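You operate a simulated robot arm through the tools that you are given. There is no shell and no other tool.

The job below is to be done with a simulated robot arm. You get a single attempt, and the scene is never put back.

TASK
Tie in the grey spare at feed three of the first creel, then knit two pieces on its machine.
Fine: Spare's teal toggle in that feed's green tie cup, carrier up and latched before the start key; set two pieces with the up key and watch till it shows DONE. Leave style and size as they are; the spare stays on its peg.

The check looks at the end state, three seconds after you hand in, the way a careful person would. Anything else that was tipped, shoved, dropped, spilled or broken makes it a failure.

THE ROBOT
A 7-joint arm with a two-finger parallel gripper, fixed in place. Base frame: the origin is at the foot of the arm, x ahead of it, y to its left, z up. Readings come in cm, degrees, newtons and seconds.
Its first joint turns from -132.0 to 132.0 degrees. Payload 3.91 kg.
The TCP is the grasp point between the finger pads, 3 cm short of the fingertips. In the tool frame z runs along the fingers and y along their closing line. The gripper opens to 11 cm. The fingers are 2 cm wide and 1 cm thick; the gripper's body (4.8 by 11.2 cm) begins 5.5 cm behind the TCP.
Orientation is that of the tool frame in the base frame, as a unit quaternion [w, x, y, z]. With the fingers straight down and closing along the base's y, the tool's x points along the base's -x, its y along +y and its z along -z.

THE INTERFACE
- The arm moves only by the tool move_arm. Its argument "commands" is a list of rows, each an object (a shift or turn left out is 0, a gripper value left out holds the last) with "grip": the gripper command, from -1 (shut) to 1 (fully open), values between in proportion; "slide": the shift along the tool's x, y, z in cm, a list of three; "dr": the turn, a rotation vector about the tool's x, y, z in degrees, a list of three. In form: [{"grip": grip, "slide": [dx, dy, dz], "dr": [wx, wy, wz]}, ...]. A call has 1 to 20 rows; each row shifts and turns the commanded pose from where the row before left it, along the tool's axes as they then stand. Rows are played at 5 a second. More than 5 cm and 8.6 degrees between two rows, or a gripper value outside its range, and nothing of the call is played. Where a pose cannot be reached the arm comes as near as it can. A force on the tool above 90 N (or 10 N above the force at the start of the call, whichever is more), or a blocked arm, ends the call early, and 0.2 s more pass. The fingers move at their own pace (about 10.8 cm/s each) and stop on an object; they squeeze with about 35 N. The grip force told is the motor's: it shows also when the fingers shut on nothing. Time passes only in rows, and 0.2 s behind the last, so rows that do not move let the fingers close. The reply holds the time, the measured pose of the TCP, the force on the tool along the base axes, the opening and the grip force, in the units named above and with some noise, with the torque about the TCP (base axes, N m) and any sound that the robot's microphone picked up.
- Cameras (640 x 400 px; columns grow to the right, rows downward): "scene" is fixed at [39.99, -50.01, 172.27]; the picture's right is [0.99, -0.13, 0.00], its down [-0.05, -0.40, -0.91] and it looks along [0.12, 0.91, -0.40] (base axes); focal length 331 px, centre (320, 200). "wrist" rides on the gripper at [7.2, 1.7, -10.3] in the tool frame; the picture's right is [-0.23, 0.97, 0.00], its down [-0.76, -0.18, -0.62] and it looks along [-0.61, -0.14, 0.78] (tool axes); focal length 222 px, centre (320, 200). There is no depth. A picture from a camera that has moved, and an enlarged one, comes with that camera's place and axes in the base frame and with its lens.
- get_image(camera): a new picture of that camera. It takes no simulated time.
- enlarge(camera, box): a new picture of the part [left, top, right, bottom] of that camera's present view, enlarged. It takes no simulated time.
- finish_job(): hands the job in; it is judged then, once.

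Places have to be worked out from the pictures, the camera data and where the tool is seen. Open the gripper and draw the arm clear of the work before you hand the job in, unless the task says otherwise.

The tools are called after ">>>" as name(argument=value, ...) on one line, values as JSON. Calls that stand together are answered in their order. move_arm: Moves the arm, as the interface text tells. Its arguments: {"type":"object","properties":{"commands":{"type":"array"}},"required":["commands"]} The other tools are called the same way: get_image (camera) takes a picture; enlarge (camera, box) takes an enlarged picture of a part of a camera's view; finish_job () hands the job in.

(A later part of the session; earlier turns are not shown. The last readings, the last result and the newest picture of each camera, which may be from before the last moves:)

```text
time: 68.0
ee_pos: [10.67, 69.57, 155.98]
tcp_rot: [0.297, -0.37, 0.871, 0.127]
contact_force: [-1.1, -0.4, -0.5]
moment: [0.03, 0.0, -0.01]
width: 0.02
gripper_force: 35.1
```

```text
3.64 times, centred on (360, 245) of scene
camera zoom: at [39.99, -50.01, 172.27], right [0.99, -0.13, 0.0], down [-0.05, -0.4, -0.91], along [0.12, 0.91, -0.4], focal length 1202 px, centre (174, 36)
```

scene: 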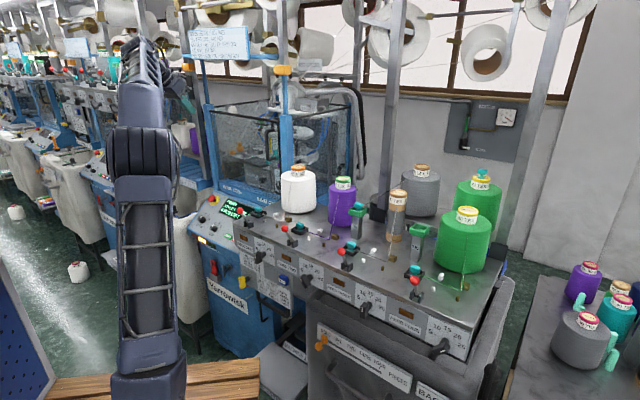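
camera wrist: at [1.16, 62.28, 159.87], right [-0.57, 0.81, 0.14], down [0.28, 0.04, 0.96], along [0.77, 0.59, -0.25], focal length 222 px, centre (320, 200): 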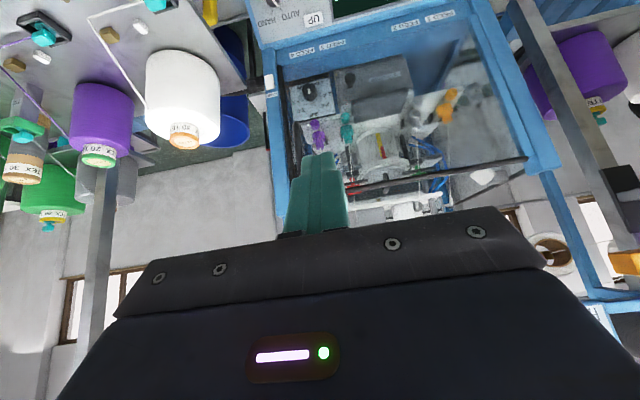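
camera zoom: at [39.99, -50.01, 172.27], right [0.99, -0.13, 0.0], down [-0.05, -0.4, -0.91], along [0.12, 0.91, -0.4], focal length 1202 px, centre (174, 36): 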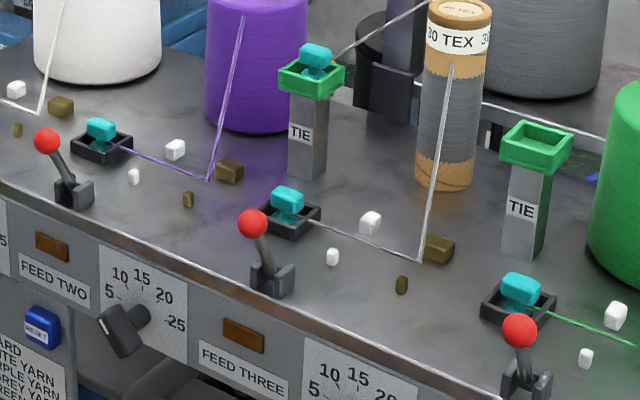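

This gives a good unobstructed angle on the inner carriers; quick zoom to compare heights of all four before going to the keys.

>>> enlarge(camera="wrist", box=[285, 60, 475, 200])

>>> enlarge(camera="wrist", box=[295, 95, 385, 165])

>>> enlarge(camera="wrist", box=[385, 75, 475, 145])

```text
2.86 times, centred on (380, 130) of wrist
camera zoom: at [1.16, 62.28, 159.87], right [-0.57, 0.81, 0.14], down [0.28, 0.04, 0.96], along [0.77, 0.59, -0.25], focal length 635 px, centre (149, 400)
```

zoom: 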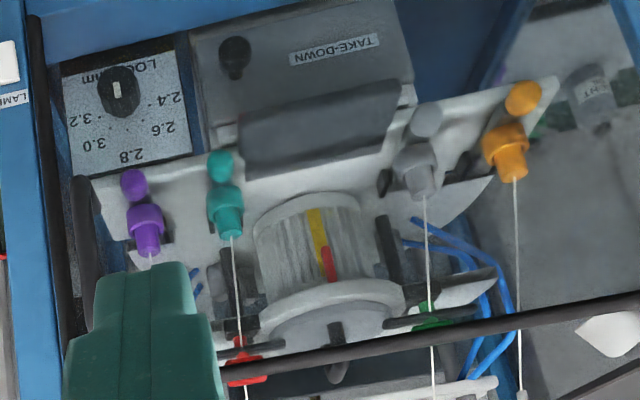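

```text
5.71 times, centred on (340, 130) of wrist
camera zoom: at [1.16, 62.28, 159.87], right [-0.57, 0.81, 0.14], down [0.28, 0.04, 0.96], along [0.77, 0.59, -0.25], focal length 1269 px, centre (206, 600)
```

zoom: 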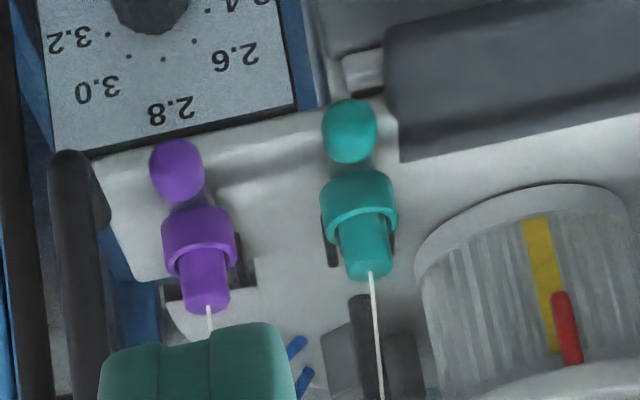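

```text
5.71 times, centred on (430, 110) of wrist
camera zoom: at [1.16, 62.28, 159.87], right [-0.57, 0.81, 0.14], down [0.28, 0.04, 0.96], along [0.77, 0.59, -0.25], focal length 1269 px, centre (-309, 714)
```

zoom: 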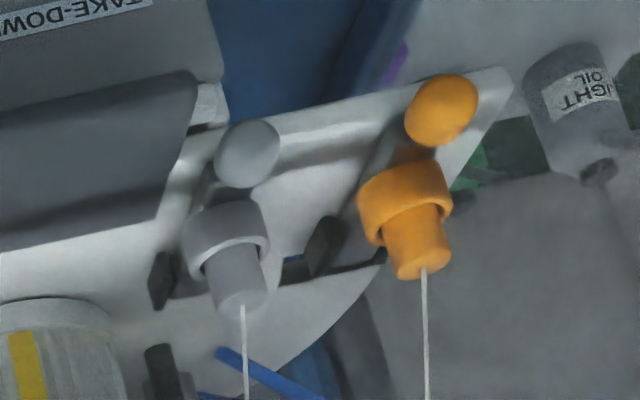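

Important: on the upper ring above the teal (feed 3) carrier there's a red piece, while above the grey (feed 2) carrier it's green — possibly latch flags. I'll zoom there from both cameras.

>>> enlarge(camera="wrist", box=[335, 160, 455, 215])

>>> enlarge(camera="scene", box=[245, 95, 295, 145])

>>> enlarge(camera="scene", box=[280, 100, 330, 170])

>>> enlarge(camera="scene", box=[255, 120, 300, 190])

```text
5.33 times, centred on (395, 188) of wrist
camera zoom: at [1.16, 62.28, 159.87], right [-0.57, 0.81, 0.14], down [0.28, 0.04, 0.96], along [0.77, 0.59, -0.25], focal length 1185 px, centre (-80, 267)
```

zoom: 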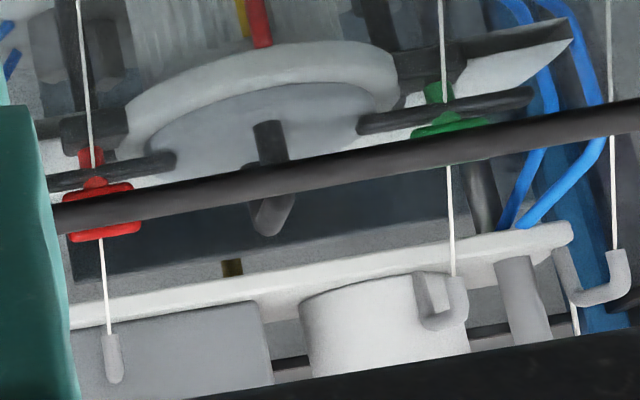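

```text
8.00 times, centred on (270, 120) of scene
camera zoom: at [39.99, -50.01, 172.27], right [0.99, -0.13, 0.0], down [-0.05, -0.4, -0.91], along [0.12, 0.91, -0.4], focal length 2645 px, centre (720, 840)
```

zoom: 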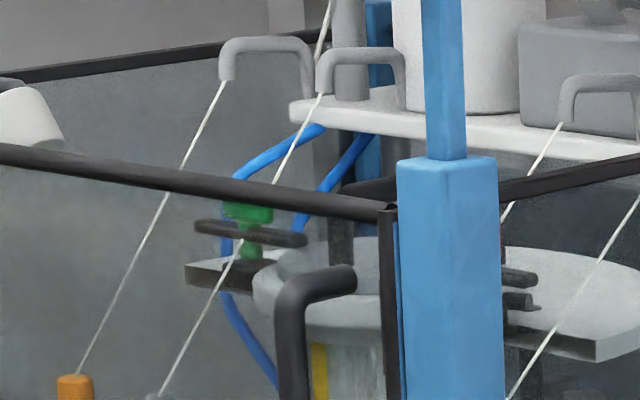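

```text
5.71 times, centred on (305, 135) of scene
camera zoom: at [39.99, -50.01, 172.27], right [0.99, -0.13, 0.0], down [-0.05, -0.4, -0.91], along [0.12, 0.91, -0.4], focal length 1889 px, centre (406, 571)
```

zoom: 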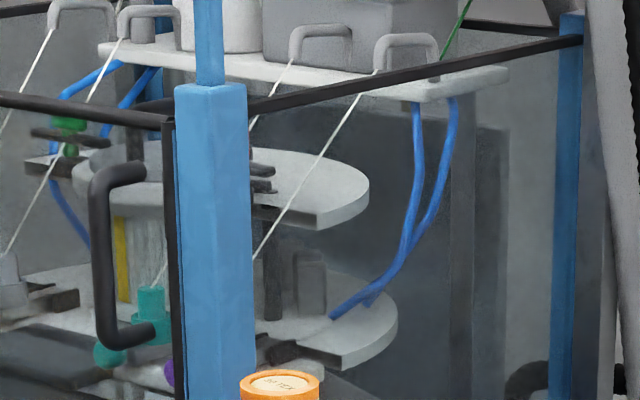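

```text
5.71 times, centred on (278, 155) of scene
camera zoom: at [39.99, -50.01, 172.27], right [0.99, -0.13, 0.0], down [-0.05, -0.4, -0.91], along [0.12, 0.91, -0.4], focal length 1889 px, centre (563, 457)
```

zoom: 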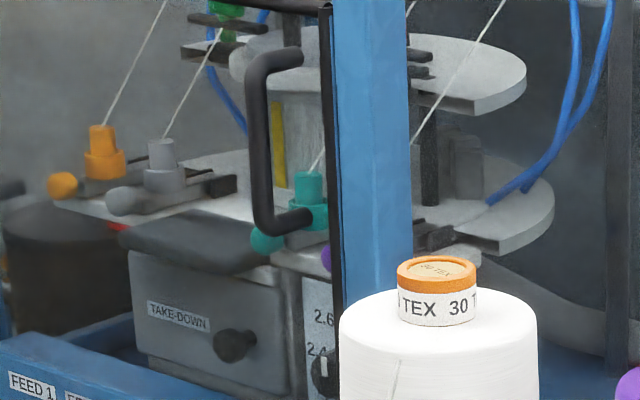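

These look like a symmetric red/green pair of fixed clamps on the two heads, out of reach behind glass, not per-feed flags. The reachable feed-three lever is up and latched. On to the keypad: zoom to measure keys.

>>> enlarge(camera="wrist", box=[250, 0, 410, 60])

>>> move_arm(commands=[{"slide": [2, 0, 2]}, {"slide": [2, 0, 2]}, {"slide": [2, 0, 2]}, {"slide": [2, 0, 2]}, {}])

>>> get_image(camera="wrist")

>>> enlarge(camera="wrist", box=[260, 0, 420, 110])

```text
4.00 times, centred on (330, 30) of wrist
camera zoom: at [1.16, 62.28, 159.87], right [-0.57, 0.81, 0.14], down [0.28, 0.04, 0.96], along [0.77, 0.59, -0.25], focal length 888 px, centre (280, 880)
```

zoom: 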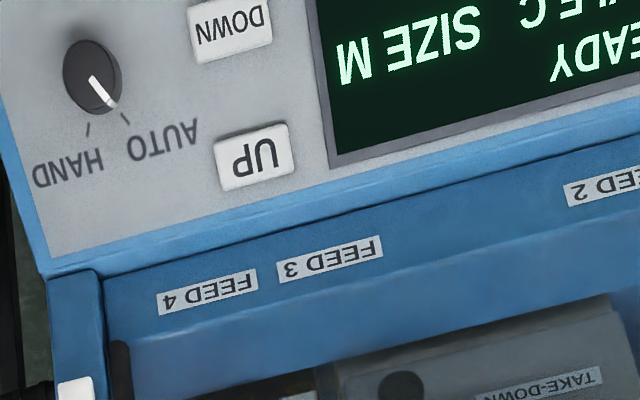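

```text
time: 69.2
ee_pos: [9.67, 68.82, 144.72]
tcp_rot: [0.296, -0.369, 0.872, 0.126]
contact_force: [-0.6, -0.2, -0.4]
moment: [-0.01, -0.01, 0.0]
width: 0.0
gripper_force: 35.0
```

```text
taken
camera wrist: at [0.2, 61.32, 148.64], right [-0.57, 0.81, 0.14], down [0.28, 0.04, 0.96], along [0.77, 0.59, -0.25], focal length 222 px, centre (320, 200)
```

wrist: 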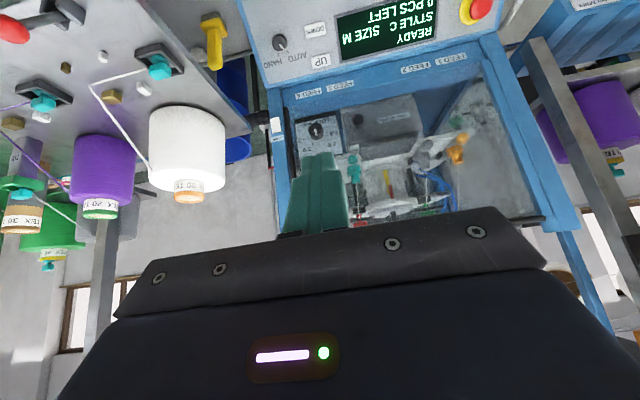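

```text
3.64 times, centred on (340, 55) of wrist
camera zoom: at [0.2, 61.32, 148.64], right [-0.57, 0.81, 0.14], down [0.28, 0.04, 0.96], along [0.77, 0.59, -0.25], focal length 808 px, centre (247, 727)
```

zoom: 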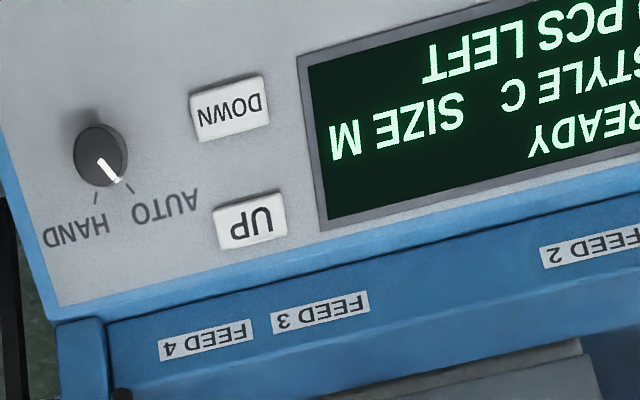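

UP key triangulates to ~(31.1, 91.0, 104.2), almost exactly on the tool axis, ~48 cm ahead of the fingertips. I'll advance 40 cm along the axis and check.

>>> move_arm(commands=[{"slide": [0.03, 0.03, 4]}, {"slide": [0.03, 0.03, 4]}, {"slide": [0.03, 0.03, 4]}, {"slide": [0.03, 0.03, 4]}, {"slide": [0.03, 0.03, 4]}, {"slide": [0.03, 0.03, 4]}, {"slide": [0.03, 0.03, 4]}, {"slide": [0.03, 0.03, 4]}, {"slide": [0.03, 0.03, 4]}, {"slide": [0.03, 0, 4]}, {}])

>>> get_image(camera="wrist")

>>> get_image(camera="scene")

>>> enlarge(camera="wrist", box=[240, 80, 400, 210])

```text
time: 71.6
ee_pos: [26.0, 86.36, 112.66]
tcp_rot: [0.296, -0.369, 0.872, 0.126]
contact_force: [0.4, 0.4, 0.2]
moment: [0.06, 0.02, 0.03]
width: 0.0
gripper_force: 35.0
```

```text
taken
camera wrist: at [16.5, 78.99, 116.51], right [-0.57, 0.81, 0.14], down [0.28, 0.04, 0.96], along [0.77, 0.59, -0.25], focal length 222 px, centre (320, 200)
```

wrist: 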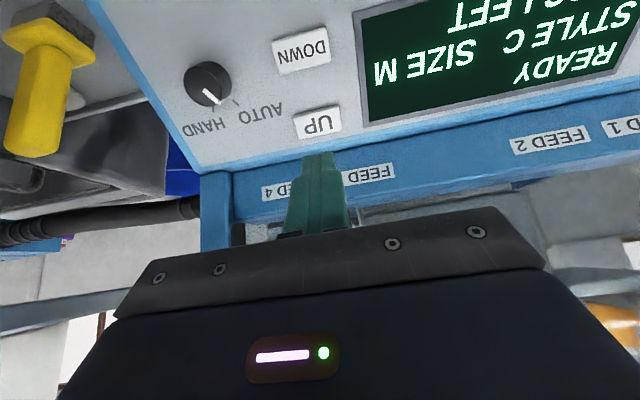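

```text
taken
```

scene: 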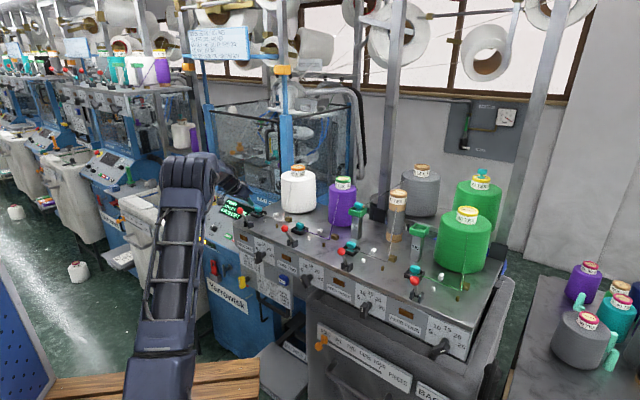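

```text
3.08 times, centred on (320, 145) of wrist
camera zoom: at [16.5, 78.99, 116.51], right [-0.57, 0.81, 0.14], down [0.28, 0.04, 0.96], along [0.77, 0.59, -0.25], focal length 684 px, centre (320, 369)
```

zoom: 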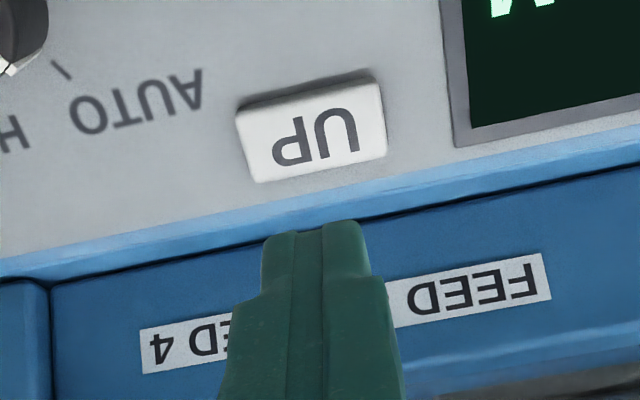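

Key is ~8 cm ahead of the tips and centred within 3 mm. I'll close to ~1 cm with small corrections.

>>> move_arm(commands=[{"slide": [-0.1, -0.13, 2.5]}, {"slide": [-0.1, -0.14, 2.5]}, {"slide": [0, 0, 1.8]}, {}])

>>> enlarge(camera="wrist", box=[240, 80, 400, 210])

>>> enlarge(camera="scene", box=[195, 160, 285, 240])

```text
time: 72.6
ee_pos: [29.26, 89.18, 107.45]
tcp_rot: [0.296, -0.369, 0.872, 0.125]
contact_force: [0.2, 0.0, 0.2]
moment: [0.0, -0.03, 0.03]
width: 0.02
gripper_force: 35.1
```

```text
3.08 times, centred on (320, 145) of wrist
camera zoom: at [19.76, 81.79, 111.32], right [-0.57, 0.81, 0.14], down [0.28, 0.04, 0.96], along [0.77, 0.59, -0.25], focal length 684 px, centre (320, 369)
```

zoom: 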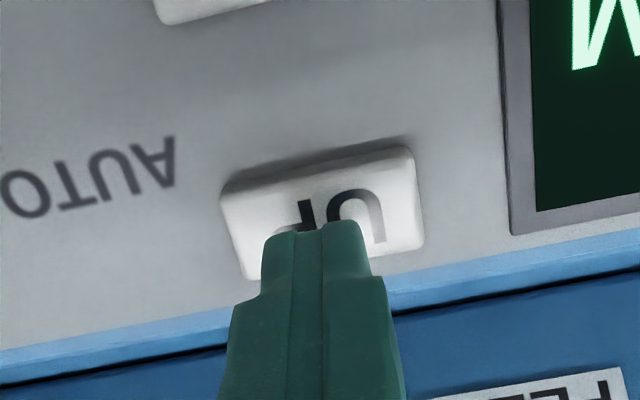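

```text
5.00 times, centred on (240, 200) of scene
camera zoom: at [39.99, -50.01, 172.27], right [0.99, -0.13, 0.0], down [-0.05, -0.4, -0.91], along [0.12, 0.91, -0.4], focal length 1653 px, centre (720, 200)
```

zoom: 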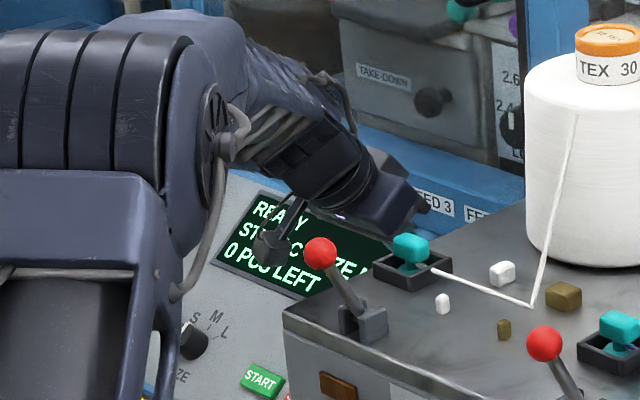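

Aligned over UP. Now pressing in small steps, then releasing.

>>> move_arm(commands=[{"slide": [0, 0, 0.4]}, {"slide": [0, 0, 0.3]}, {"slide": [0, 0, 0.2]}])

>>> enlarge(camera="scene", box=[215, 185, 265, 225])

```text
time: 73.4
ee_pos: [29.62, 89.47, 106.78]
tcp_rot: [0.296, -0.369, 0.872, 0.126]
contact_force: [-0.3, 0.1, 0.3]
moment: [0.0, 0.03, 0.0]
width: 0.0
gripper_force: 34.6
```

```text
10.00 times, centred on (240, 205) of scene
camera zoom: at [39.99, -50.01, 172.27], right [0.99, -0.13, 0.0], down [-0.05, -0.4, -0.91], along [0.12, 0.91, -0.4], focal length 3306 px, centre (1120, 150)
```

zoom: 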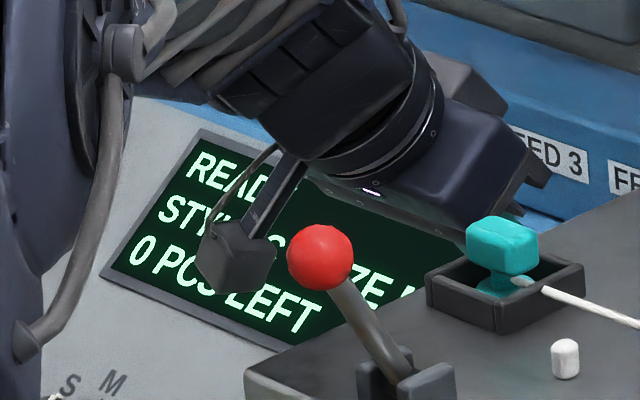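

No contact yet. Continuing in 2 mm steps.

>>> move_arm(commands=[{"slide": [0, 0, 0.2]}, {"slide": [0, 0, 0.2]}])

>>> move_arm(commands=[{"slide": [0, 0, 0.2]}])

>>> enlarge(camera="scene", box=[215, 185, 265, 225])

>>> enlarge(camera="wrist", box=[240, 80, 400, 210])

```text
time: 74.0
ee_pos: [29.85, 89.64, 106.65]
tcp_rot: [0.296, -0.369, 0.872, 0.126]
contact_force: [0.5, 0.9, 0.2]
moment: [0.0, -0.01, -0.03]
width: 0.0
gripper_force: 35.0
```

```text
time: 74.4
ee_pos: [29.9, 89.73, 106.35]
tcp_rot: [0.296, -0.369, 0.872, 0.125]
contact_force: [-0.1, 0.2, 0.7]
moment: [0.03, 0.0, 0.0]
width: 0.02
gripper_force: 35.4
```

```text
10.00 times, centred on (240, 205) of scene
camera zoom: at [39.99, -50.01, 172.27], right [0.99, -0.13, 0.0], down [-0.05, -0.4, -0.91], along [0.12, 0.91, -0.4], focal length 3306 px, centre (1120, 150)
```

zoom: 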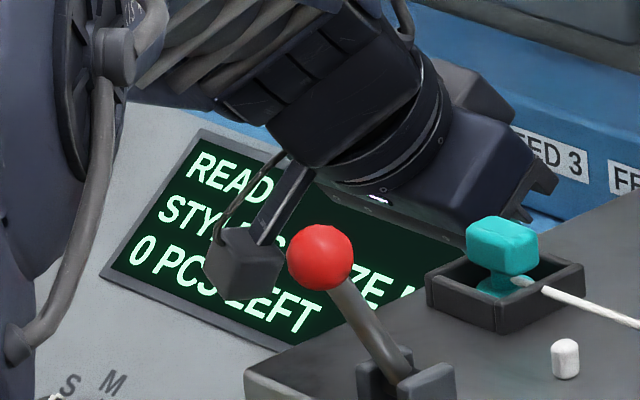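

```text
3.08 times, centred on (320, 145) of wrist
camera zoom: at [20.41, 82.37, 110.27], right [-0.57, 0.81, 0.14], down [0.28, 0.04, 0.96], along [0.77, 0.59, -0.25], focal length 684 px, centre (320, 369)
```

zoom: 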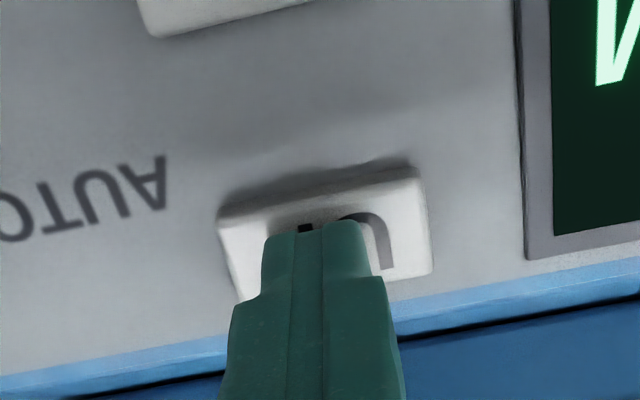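

Very close now; continuing.

>>> move_arm(commands=[{"slide": [0, 0, 0.2]}, {"slide": [0, 0, 0.2]}])

>>> move_arm(commands=[{"slide": [0, 0, 0.2]}])

>>> move_arm(commands=[{"slide": [0, 0, 0.15]}])

>>> enlarge(camera="wrist", box=[240, 80, 400, 210])

>>> enlarge(camera="scene", box=[215, 185, 265, 225])

```text
time: 75.0
ee_pos: [30.01, 89.9, 106.22]
tcp_rot: [0.295, -0.369, 0.872, 0.125]
contact_force: [-3.9, -3.2, 3.0]
moment: [-0.01, 0.03, -0.02]
width: 0.02
gripper_force: 35.2
heard: click
```

```text
time: 75.4
ee_pos: [30.1, 89.9, 106.06]
tcp_rot: [0.297, -0.369, 0.872, 0.127]
contact_force: [-6.1, -7.5, 7.1]
moment: [-0.03, -0.02, 0.0]
width: 0.0
gripper_force: 35.0
```

```text
time: 75.8
ee_pos: [30.18, 90.08, 105.91]
tcp_rot: [0.297, -0.368, 0.872, 0.125]
contact_force: [-8.2, -11.7, 11.6]
moment: [-0.04, -0.03, -0.04]
width: 0.04
gripper_force: 34.8
```

```text
3.08 times, centred on (320, 145) of wrist
camera zoom: at [20.7, 82.66, 109.8], right [-0.57, 0.81, 0.14], down [0.28, 0.04, 0.96], along [0.77, 0.59, -0.25], focal length 684 px, centre (320, 369)
```

zoom: 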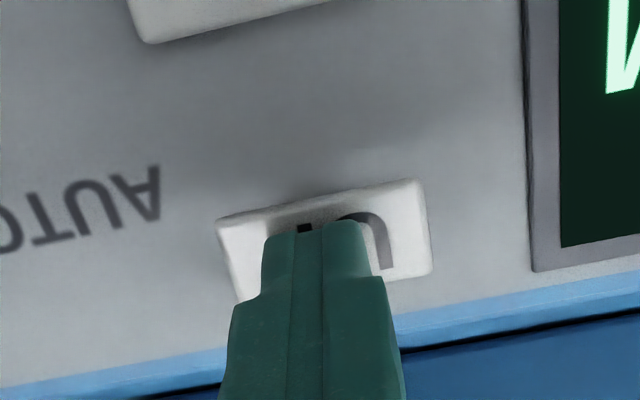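

```text
10.00 times, centred on (240, 205) of scene
camera zoom: at [39.99, -50.01, 172.27], right [0.99, -0.13, 0.0], down [-0.05, -0.4, -0.91], along [0.12, 0.91, -0.4], focal length 3306 px, centre (1120, 150)
```

zoom: 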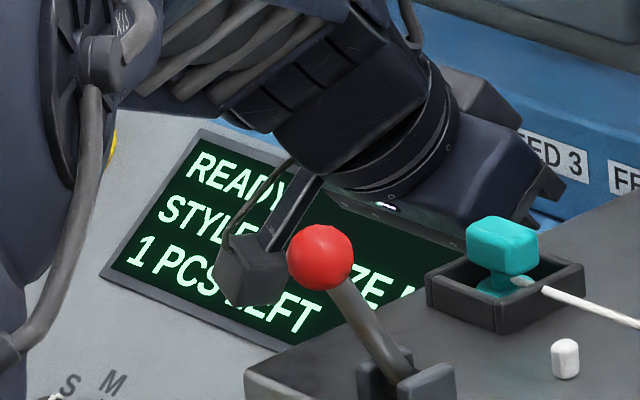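

One click — display shows "1 PCS LEFT". Backing off 1 cm and pressing once more.

>>> move_arm(commands=[{"slide": [0, 0, -0.6]}, {"slide": [0, 0, -0.6]}, {}])

>>> enlarge(camera="scene", box=[215, 185, 265, 225])

>>> move_arm(commands=[{"slide": [0, 0, 0.6]}, {"slide": [0, 0, 0.3]}, {"slide": [0, 0, 0.15]}])

>>> enlarge(camera="scene", box=[215, 185, 265, 225])

```text
time: 76.6
ee_pos: [29.89, 89.6, 106.73]
tcp_rot: [0.296, -0.369, 0.872, 0.125]
contact_force: [0.9, 0.0, 0.5]
moment: [0.0, 0.01, 0.02]
width: 0.0
gripper_force: 34.3
```

```text
10.00 times, centred on (240, 205) of scene
camera zoom: at [39.99, -50.01, 172.27], right [0.99, -0.13, 0.0], down [-0.05, -0.4, -0.91], along [0.12, 0.91, -0.4], focal length 3306 px, centre (1120, 150)
```

zoom: 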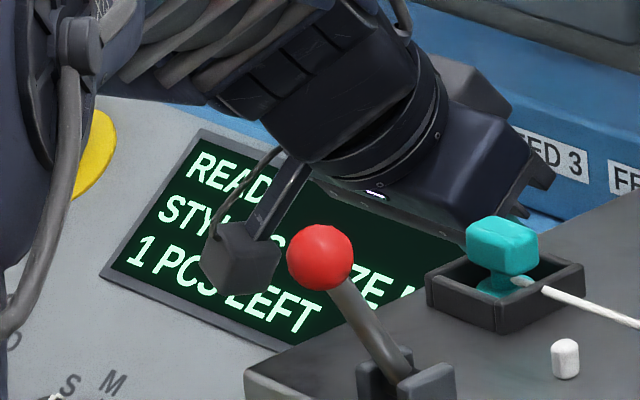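

```text
time: 77.4
ee_pos: [30.27, 90.02, 106.12]
tcp_rot: [0.295, -0.369, 0.872, 0.127]
contact_force: [-5.5, -8.8, 8.4]
moment: [0.02, 0.0, -0.06]
width: 0.0
gripper_force: 34.9
heard: click
```

```text
10.00 times, centred on (240, 205) of scene
camera zoom: at [39.99, -50.01, 172.27], right [0.99, -0.13, 0.0], down [-0.05, -0.4, -0.91], along [0.12, 0.91, -0.4], focal length 3306 px, centre (1120, 150)
```

zoom: 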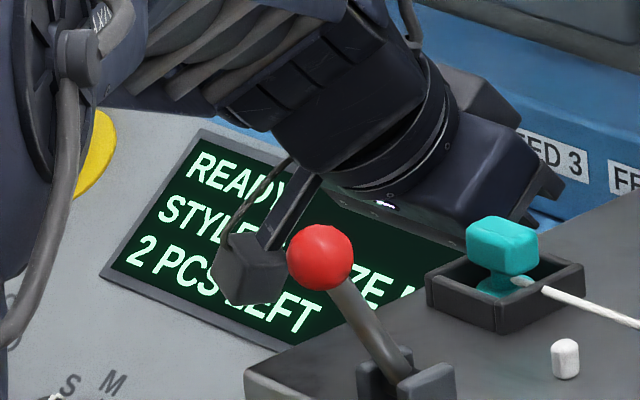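

Display shows "2 PCS LEFT". Backing off along the axis, then shifting down-panel toward START (est. n≈74.8, e≈−51.5, z≈94).

>>> move_arm(commands=[{"slide": [0, 0, -1]}, {"slide": [0, 0, -4]}, {"slide": [0, 0, -4]}, {"slide": [0, 0, -4]}, {"slide": [3.2, 2.1, 0]}, {"slide": [3.2, 2.1, 0]}, {"slide": [3.2, 2.1, 0]}, {"slide": [3.2, 2.1, 0]}, {"slide": [3.1, 2.2, 0]}, {}])

>>> get_image(camera="wrist")

>>> get_image(camera="scene")

>>> enlarge(camera="wrist", box=[220, 60, 420, 210])

```text
time: 79.6
ee_pos: [8.24, 82.71, 106.54]
tcp_rot: [0.297, -0.369, 0.872, 0.126]
contact_force: [0.6, -0.8, -0.7]
moment: [-0.02, -0.01, 0.0]
width: 0.0
gripper_force: 34.6
```

```text
taken
camera wrist: at [-1.25, 75.3, 110.27], right [-0.57, 0.81, 0.14], down [0.28, 0.04, 0.96], along [0.77, 0.59, -0.25], focal length 222 px, centre (320, 200)
```

wrist: 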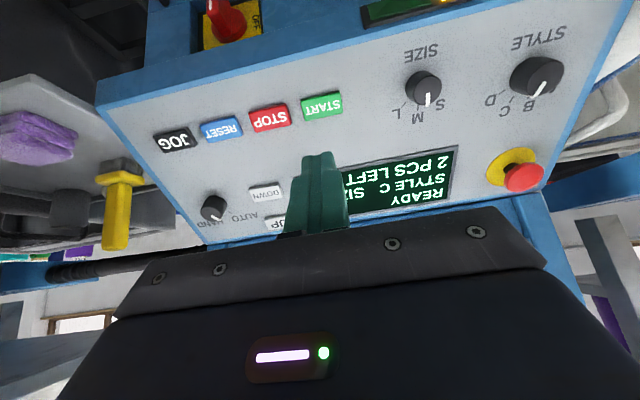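

```text
taken
```

scene: 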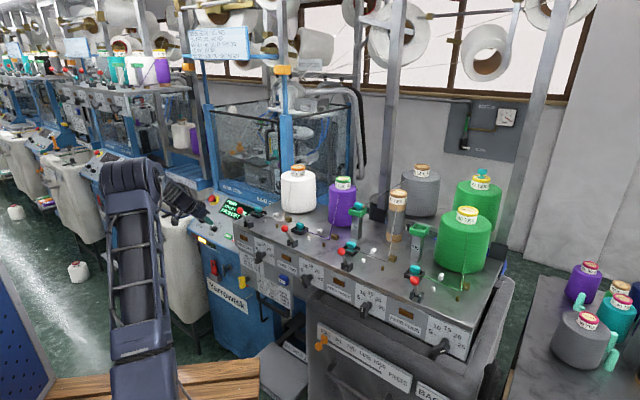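

```text
2.67 times, centred on (320, 135) of wrist
camera zoom: at [-1.25, 75.3, 110.27], right [-0.57, 0.81, 0.14], down [0.28, 0.04, 0.96], along [0.77, 0.59, -0.25], focal length 592 px, centre (320, 373)
```

zoom: 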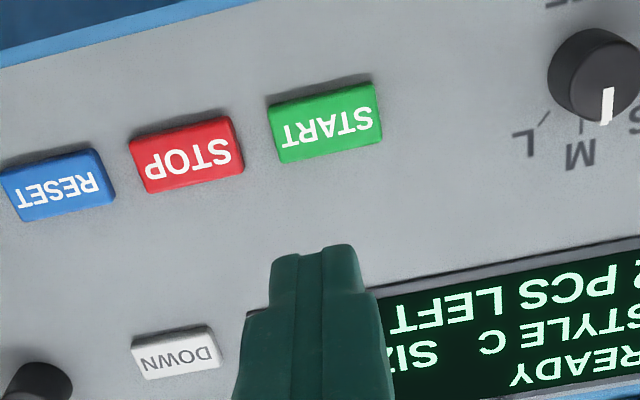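

START is at n≈74.75, e≈−51.7, z≈94, on the tool axis, 12.7 cm ahead of the tips; display reads READY / STYLE C / SIZE M / 2 PCS LEFT. Advancing to ~1 cm.

>>> move_arm(commands=[{"slide": [0.03, 0.05, 4]}, {"slide": [0.03, 0.05, 4]}, {"slide": [0.03, 0.06, 3.5]}, {}])

>>> enlarge(camera="wrist", box=[220, 60, 420, 210])

>>> enlarge(camera="scene", box=[180, 170, 270, 250])

```text
time: 80.6
ee_pos: [13.04, 87.74, 97.13]
tcp_rot: [0.296, -0.369, 0.872, 0.125]
contact_force: [-0.4, -0.2, -0.7]
moment: [0.03, -0.02, 0.01]
width: 0.0
gripper_force: 35.5
```

```text
2.67 times, centred on (320, 135) of wrist
camera zoom: at [3.43, 80.36, 101.08], right [-0.57, 0.81, 0.14], down [0.28, 0.04, 0.96], along [0.77, 0.59, -0.25], focal length 592 px, centre (320, 373)
```

zoom: 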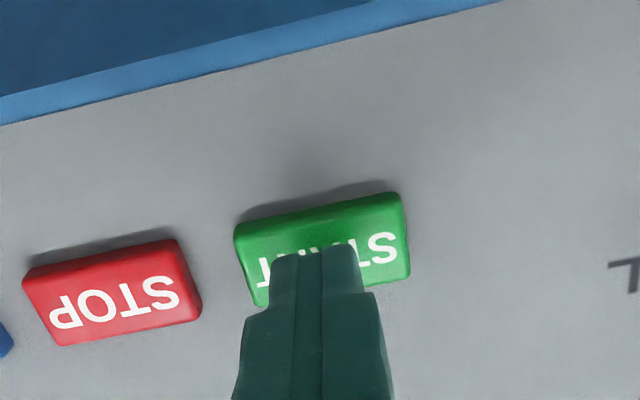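

```text
5.00 times, centred on (225, 210) of scene
camera zoom: at [39.99, -50.01, 172.27], right [0.99, -0.13, 0.0], down [-0.05, -0.4, -0.91], along [0.12, 0.91, -0.4], focal length 1653 px, centre (795, 150)
```

zoom: 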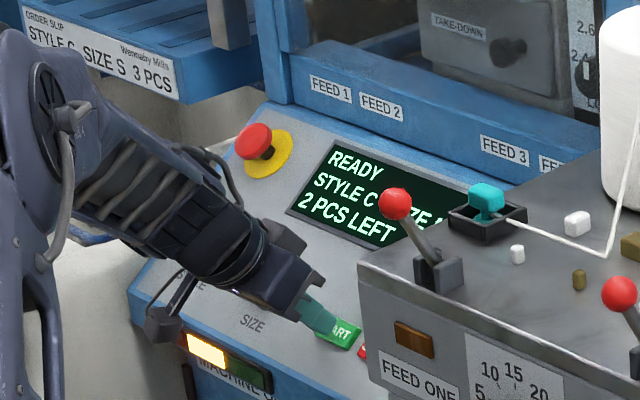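

Aligned on START, lever and toggle unchanged. Pressing START gently until the click.

>>> move_arm(commands=[{"slide": [0, 0, 0.5]}, {"slide": [0, 0, 0.3]}, {"slide": [0, 0, 0.2]}])

>>> move_arm(commands=[{"slide": [0, 0, 0.2]}, {"slide": [0, 0, 0.2]}])

>>> enlarge(camera="scene", box=[180, 170, 270, 250])

```text
time: 81.4
ee_pos: [13.55, 88.2, 96.51]
tcp_rot: [0.296, -0.369, 0.872, 0.126]
contact_force: [-0.2, 0.1, 0.3]
moment: [-0.03, -0.01, 0.01]
width: 0.0
gripper_force: 34.9
```

```text
time: 82.0
ee_pos: [13.6, 88.36, 96.28]
tcp_rot: [0.296, -0.369, 0.872, 0.125]
contact_force: [-0.4, -2.8, 0.8]
moment: [0.0, -0.03, -0.04]
width: 0.01
gripper_force: 35.1
heard: click
```

```text
5.00 times, centred on (225, 210) of scene
camera zoom: at [39.99, -50.01, 172.27], right [0.99, -0.13, 0.0], down [-0.05, -0.4, -0.91], along [0.12, 0.91, -0.4], focal length 1653 px, centre (795, 150)
```

zoom: 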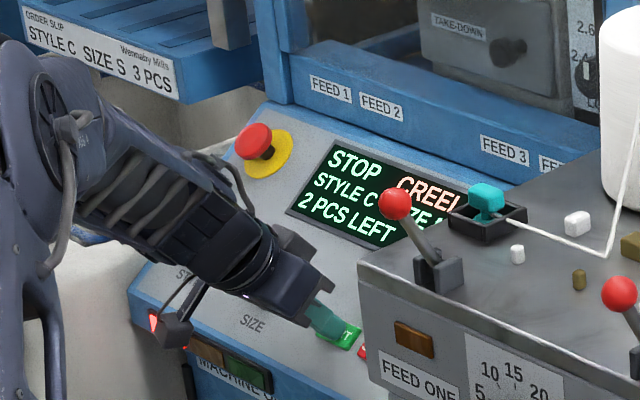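

The machine refused: "STOP … CREEL" with the red lamp. I'll back off and look at the creel lamps to see which feed it complains about.

>>> move_arm(commands=[{"slide": [0, 0, -1]}, {"slide": [0, 0, -4]}, {"slide": [0, 0, -4]}, {"slide": [0, 0, -4]}, {}])

>>> get_image(camera="scene")

>>> enlarge(camera="scene", box=[220, 190, 460, 350])

>>> enlarge(camera="scene", box=[180, 170, 270, 250])

>>> enlarge(camera="wrist", box=[300, 100, 480, 220])

```text
time: 83.2
ee_pos: [8.01, 82.63, 106.58]
tcp_rot: [0.296, -0.369, 0.872, 0.125]
contact_force: [0.7, -0.3, 0.0]
moment: [0.01, 0.01, -0.03]
width: 0.0
gripper_force: 34.9
```

```text
taken
```

scene: 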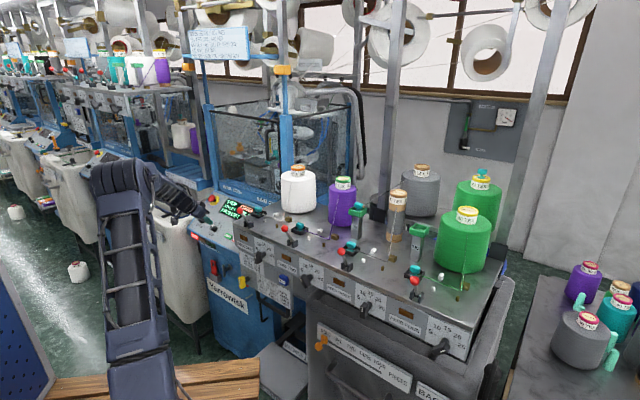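

```text
2.50 times, centred on (340, 270) of scene
camera zoom: at [39.99, -50.01, 172.27], right [0.99, -0.13, 0.0], down [-0.05, -0.4, -0.91], along [0.12, 0.91, -0.4], focal length 826 px, centre (270, 25)
```

zoom: 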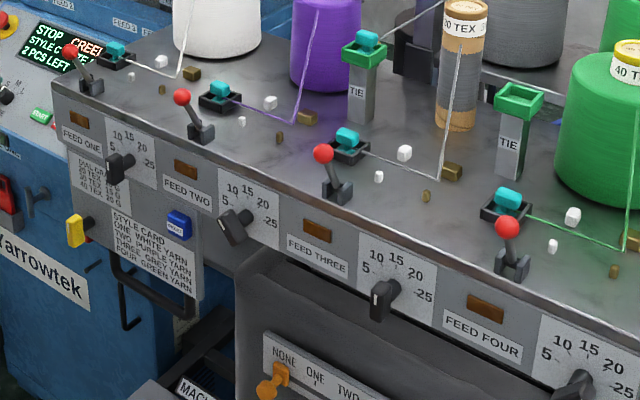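

```text
5.00 times, centred on (225, 210) of scene
camera zoom: at [39.99, -50.01, 172.27], right [0.99, -0.13, 0.0], down [-0.05, -0.4, -0.91], along [0.12, 0.91, -0.4], focal length 1653 px, centre (795, 150)
```

zoom: 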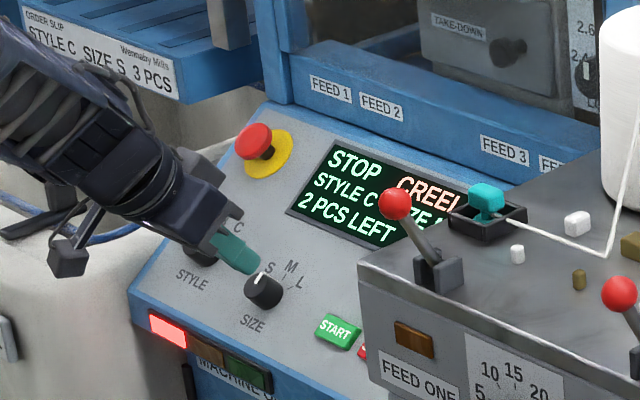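

```text
3.33 times, centred on (390, 160) of wrist
camera zoom: at [-1.43, 75.21, 110.48], right [-0.57, 0.81, 0.14], down [0.28, 0.04, 0.96], along [0.77, 0.59, -0.25], focal length 740 px, centre (87, 333)
```

zoom: 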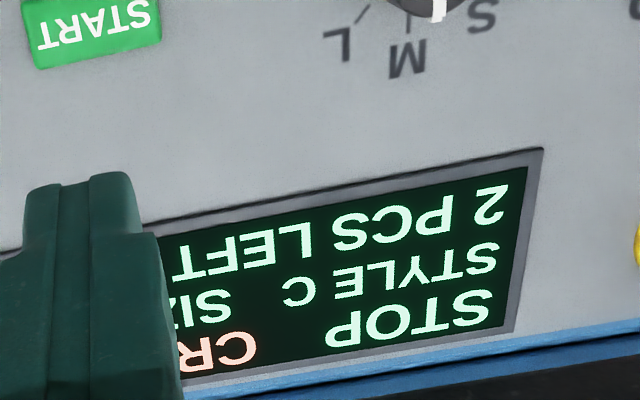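

The display says STOP / CREEL. I'll back away further to read the complete display.

>>> move_arm(commands=[{"slide": [0, 0, -4]}, {"slide": [0, 3, -4]}, {"slide": [0, 3, -4]}, {"slide": [0, 3, -4]}, {"slide": [0, 3, -4]}, {}])

>>> get_image(camera="wrist")

>>> enlarge(camera="wrist", box=[220, 60, 420, 210])

>>> enlarge(camera="scene", box=[225, 255, 305, 345])

```text
time: 84.6
ee_pos: [-8.81, 82.19, 122.24]
tcp_rot: [0.296, -0.37, 0.872, 0.126]
contact_force: [0.1, 0.5, -0.3]
moment: [-0.02, -0.02, 0.0]
width: 0.0
gripper_force: 35.1
```

```text
taken
camera wrist: at [-18.27, 74.76, 126.17], right [-0.57, 0.81, 0.14], down [0.28, 0.04, 0.96], along [0.77, 0.59, -0.25], focal length 222 px, centre (320, 200)
```

wrist: 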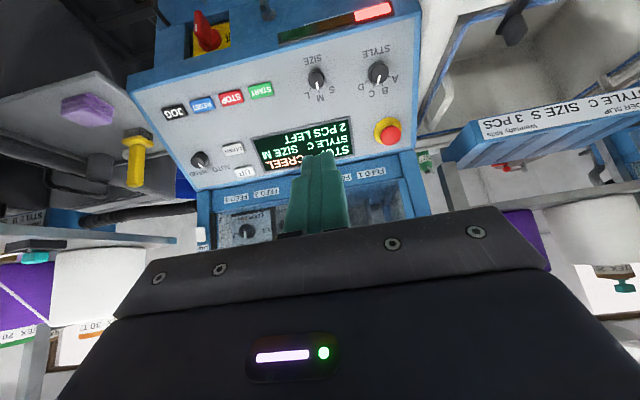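

```text
2.67 times, centred on (320, 135) of wrist
camera zoom: at [-18.27, 74.76, 126.17], right [-0.57, 0.81, 0.14], down [0.28, 0.04, 0.96], along [0.77, 0.59, -0.25], focal length 592 px, centre (320, 373)
```

zoom: 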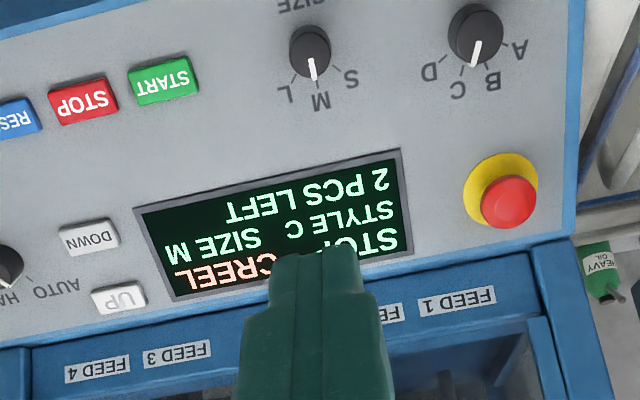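

```text
4.44 times, centred on (265, 300) of scene
camera zoom: at [39.99, -50.01, 172.27], right [0.99, -0.13, 0.0], down [-0.05, -0.4, -0.91], along [0.12, 0.91, -0.4], focal length 1469 px, centre (564, -244)
```

zoom: 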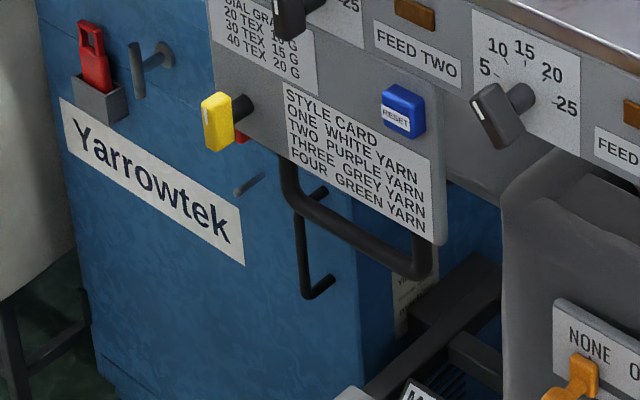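

"STOP – CREEL": so the creel itself isn't ready. Its front has a black U-handle, a yellow turn-handle with something red behind it, and a blue RESET — likely the "carrier" and its latch. I'll compare with the neighbouring creels' yellow handles.

>>> enlarge(camera="scene", box=[234, 272, 264, 302])

>>> enlarge(camera="scene", box=[60, 95, 130, 155])

>>> enlarge(camera="scene", box=[0, 70, 80, 150])

>>> enlarge(camera="wrist", box=[60, 0, 240, 220])

```text
13.33 times, centred on (249, 287) of scene
camera zoom: at [39.99, -50.01, 172.27], right [0.99, -0.13, 0.0], down [-0.05, -0.4, -0.91], along [0.12, 0.91, -0.4], focal length 4408 px, centre (1267, -960)
```

zoom: 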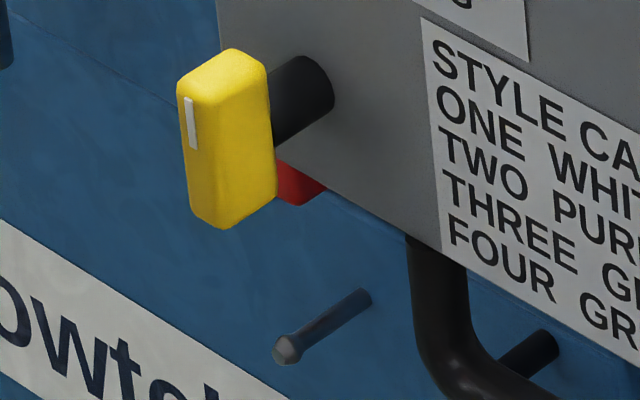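

```text
6.67 times, centred on (95, 125) of scene
camera zoom: at [39.99, -50.01, 172.27], right [0.99, -0.13, 0.0], down [-0.05, -0.4, -0.91], along [0.12, 0.91, -0.4], focal length 2204 px, centre (1820, 700)
```

zoom: 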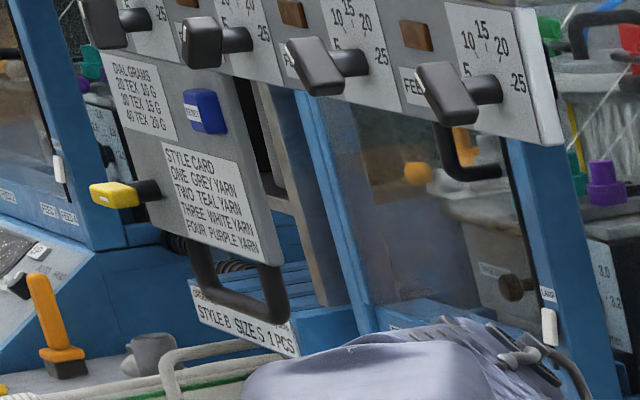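

```text
5.00 times, centred on (40, 110) of scene
camera zoom: at [39.99, -50.01, 172.27], right [0.99, -0.13, 0.0], down [-0.05, -0.4, -0.91], along [0.12, 0.91, -0.4], focal length 1653 px, centre (1720, 650)
```

zoom: 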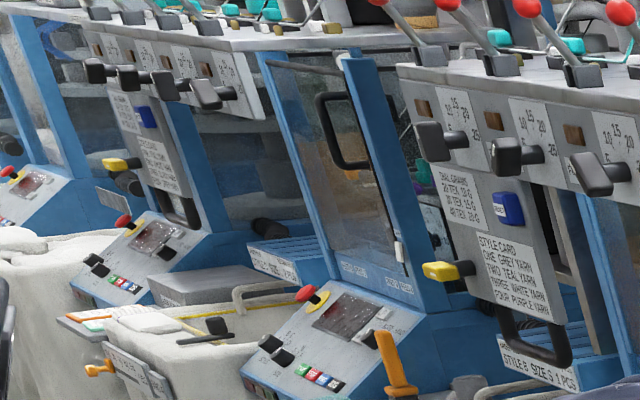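

```text
1.82 times, centred on (150, 110) of wrist
camera zoom: at [-18.27, 74.76, 126.17], right [-0.57, 0.81, 0.14], down [0.28, 0.04, 0.96], along [0.77, 0.59, -0.25], focal length 404 px, centre (629, 364)
```

zoom: 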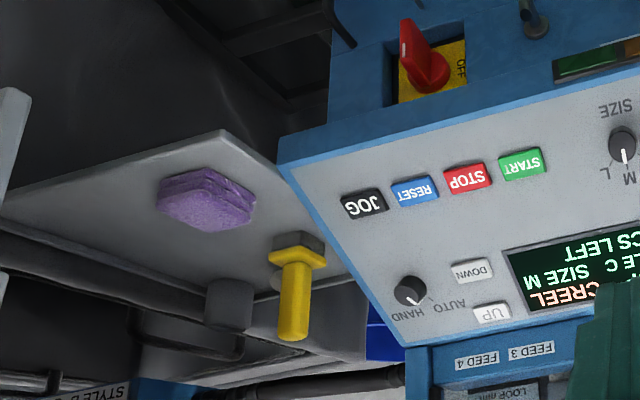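

Now it's clear: on every neighbouring creel the whole creel head sits much higher and its yellow handle is horizontal; ours is down with the yellow handle vertical and red showing. The "carrier" is the creel head, lifted by its black U-handle and latched. I'll move the camera in front of that handle to study it.

>>> move_arm(commands=[{"slide": [2.6, 0, -2]}, {"slide": [2.6, 0, -2]}, {"slide": [2.6, 0, -2]}, {"slide": [2.6, 0, -2]}, {"slide": [2.6, 0, -2]}, {"slide": [2.6, 0, -2]}, {"slide": [2.6, 0, -2]}, {}])

>>> move_arm(commands=[{"slide": [0, -3.9, 0]}, {"slide": [0, -3.9, 0]}, {"slide": [0, -3.9, 0]}, {"slide": [0, -3.9, 0]}, {"slide": [0, -3.9, 0]}, {"slide": [0, -3.9, 0]}, {"slide": [0, -3.9, 0]}, {"slide": [0, -3.9, 0]}, {"slide": [0, -3.9, 0]}, {"slide": [0, -3.9, 0]}, {"slide": [0, -3.9, 0]}, {"slide": [0, -3.9, 0]}, {"slide": [0, -3.9, 0]}, {}])

>>> get_image(camera="wrist")

>>> get_image(camera="scene")

```text
time: 86.4
ee_pos: [-25.09, 65.76, 122.33]
tcp_rot: [0.295, -0.37, 0.872, 0.126]
contact_force: [0.1, 0.1, -0.3]
moment: [-0.02, 0.05, 0.05]
width: 0.0
gripper_force: 34.7
```

```text
time: 89.4
ee_pos: [11.57, 30.69, 122.29]
tcp_rot: [0.295, -0.369, 0.872, 0.125]
contact_force: [0.7, -0.5, 0.9]
moment: [0.01, 0.02, -0.01]
width: 0.0
gripper_force: 35.8
```

```text
taken
camera wrist: at [2.09, 23.21, 126.22], right [-0.57, 0.81, 0.14], down [0.28, 0.04, 0.96], along [0.77, 0.59, -0.25], focal length 222 px, centre (320, 200)
```

wrist: 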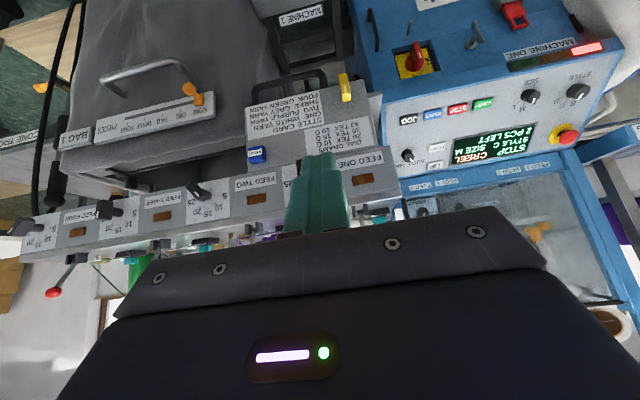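

```text
taken
```

scene: 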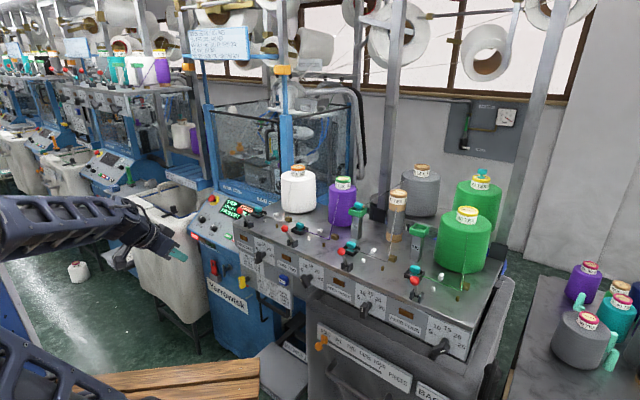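

Good front view. Zooming on the U-handle, yellow latch and BAG 1 surroundings.

>>> enlarge(camera="wrist", box=[230, 50, 390, 180])

>>> enlarge(camera="wrist", box=[310, 55, 380, 125])

>>> enlarge(camera="wrist", box=[0, 40, 300, 300])

>>> enlarge(camera="scene", box=[360, 150, 420, 230])

```text
3.08 times, centred on (310, 115) of wrist
camera zoom: at [2.09, 23.21, 126.22], right [-0.57, 0.81, 0.14], down [0.28, 0.04, 0.96], along [0.77, 0.59, -0.25], focal length 684 px, centre (351, 462)
```

zoom: 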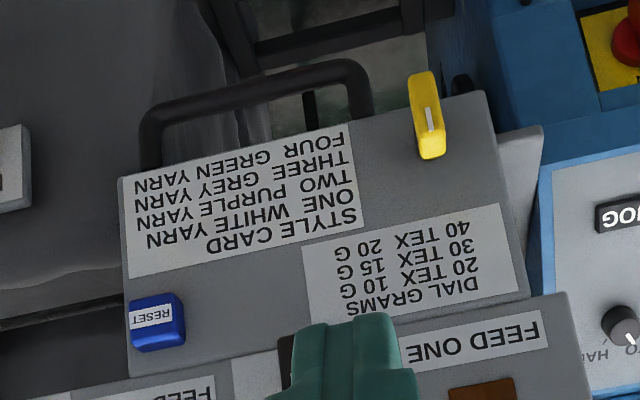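

```text
5.71 times, centred on (345, 90) of wrist
camera zoom: at [2.09, 23.21, 126.22], right [-0.57, 0.81, 0.14], down [0.28, 0.04, 0.96], along [0.77, 0.59, -0.25], focal length 1269 px, centre (177, 829)
```

zoom: 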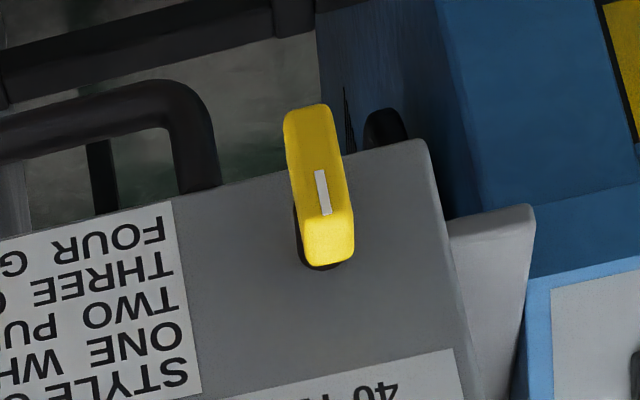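

```text
1.54 times, centred on (150, 170) of wrist
camera zoom: at [2.09, 23.21, 126.22], right [-0.57, 0.81, 0.14], down [0.28, 0.04, 0.96], along [0.77, 0.59, -0.25], focal length 342 px, centre (582, 246)
```

zoom: 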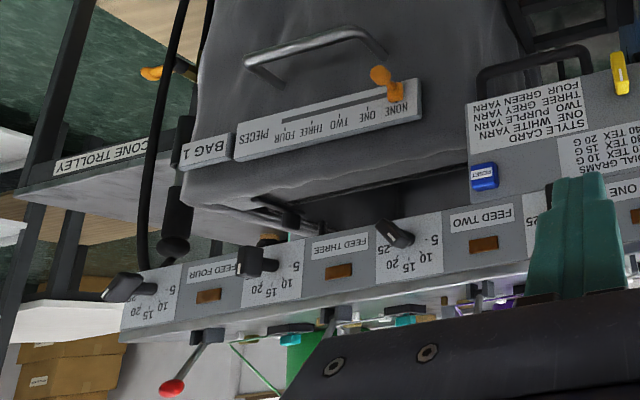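

```text
5.00 times, centred on (390, 190) of scene
camera zoom: at [39.99, -50.01, 172.27], right [0.99, -0.13, 0.0], down [-0.05, -0.4, -0.91], along [0.12, 0.91, -0.4], focal length 1653 px, centre (-30, 250)
```

zoom: 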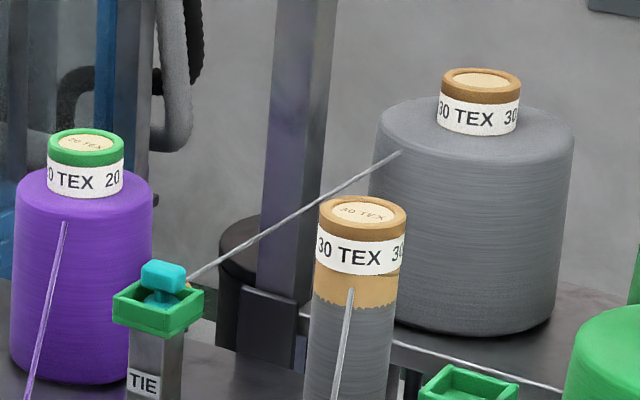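

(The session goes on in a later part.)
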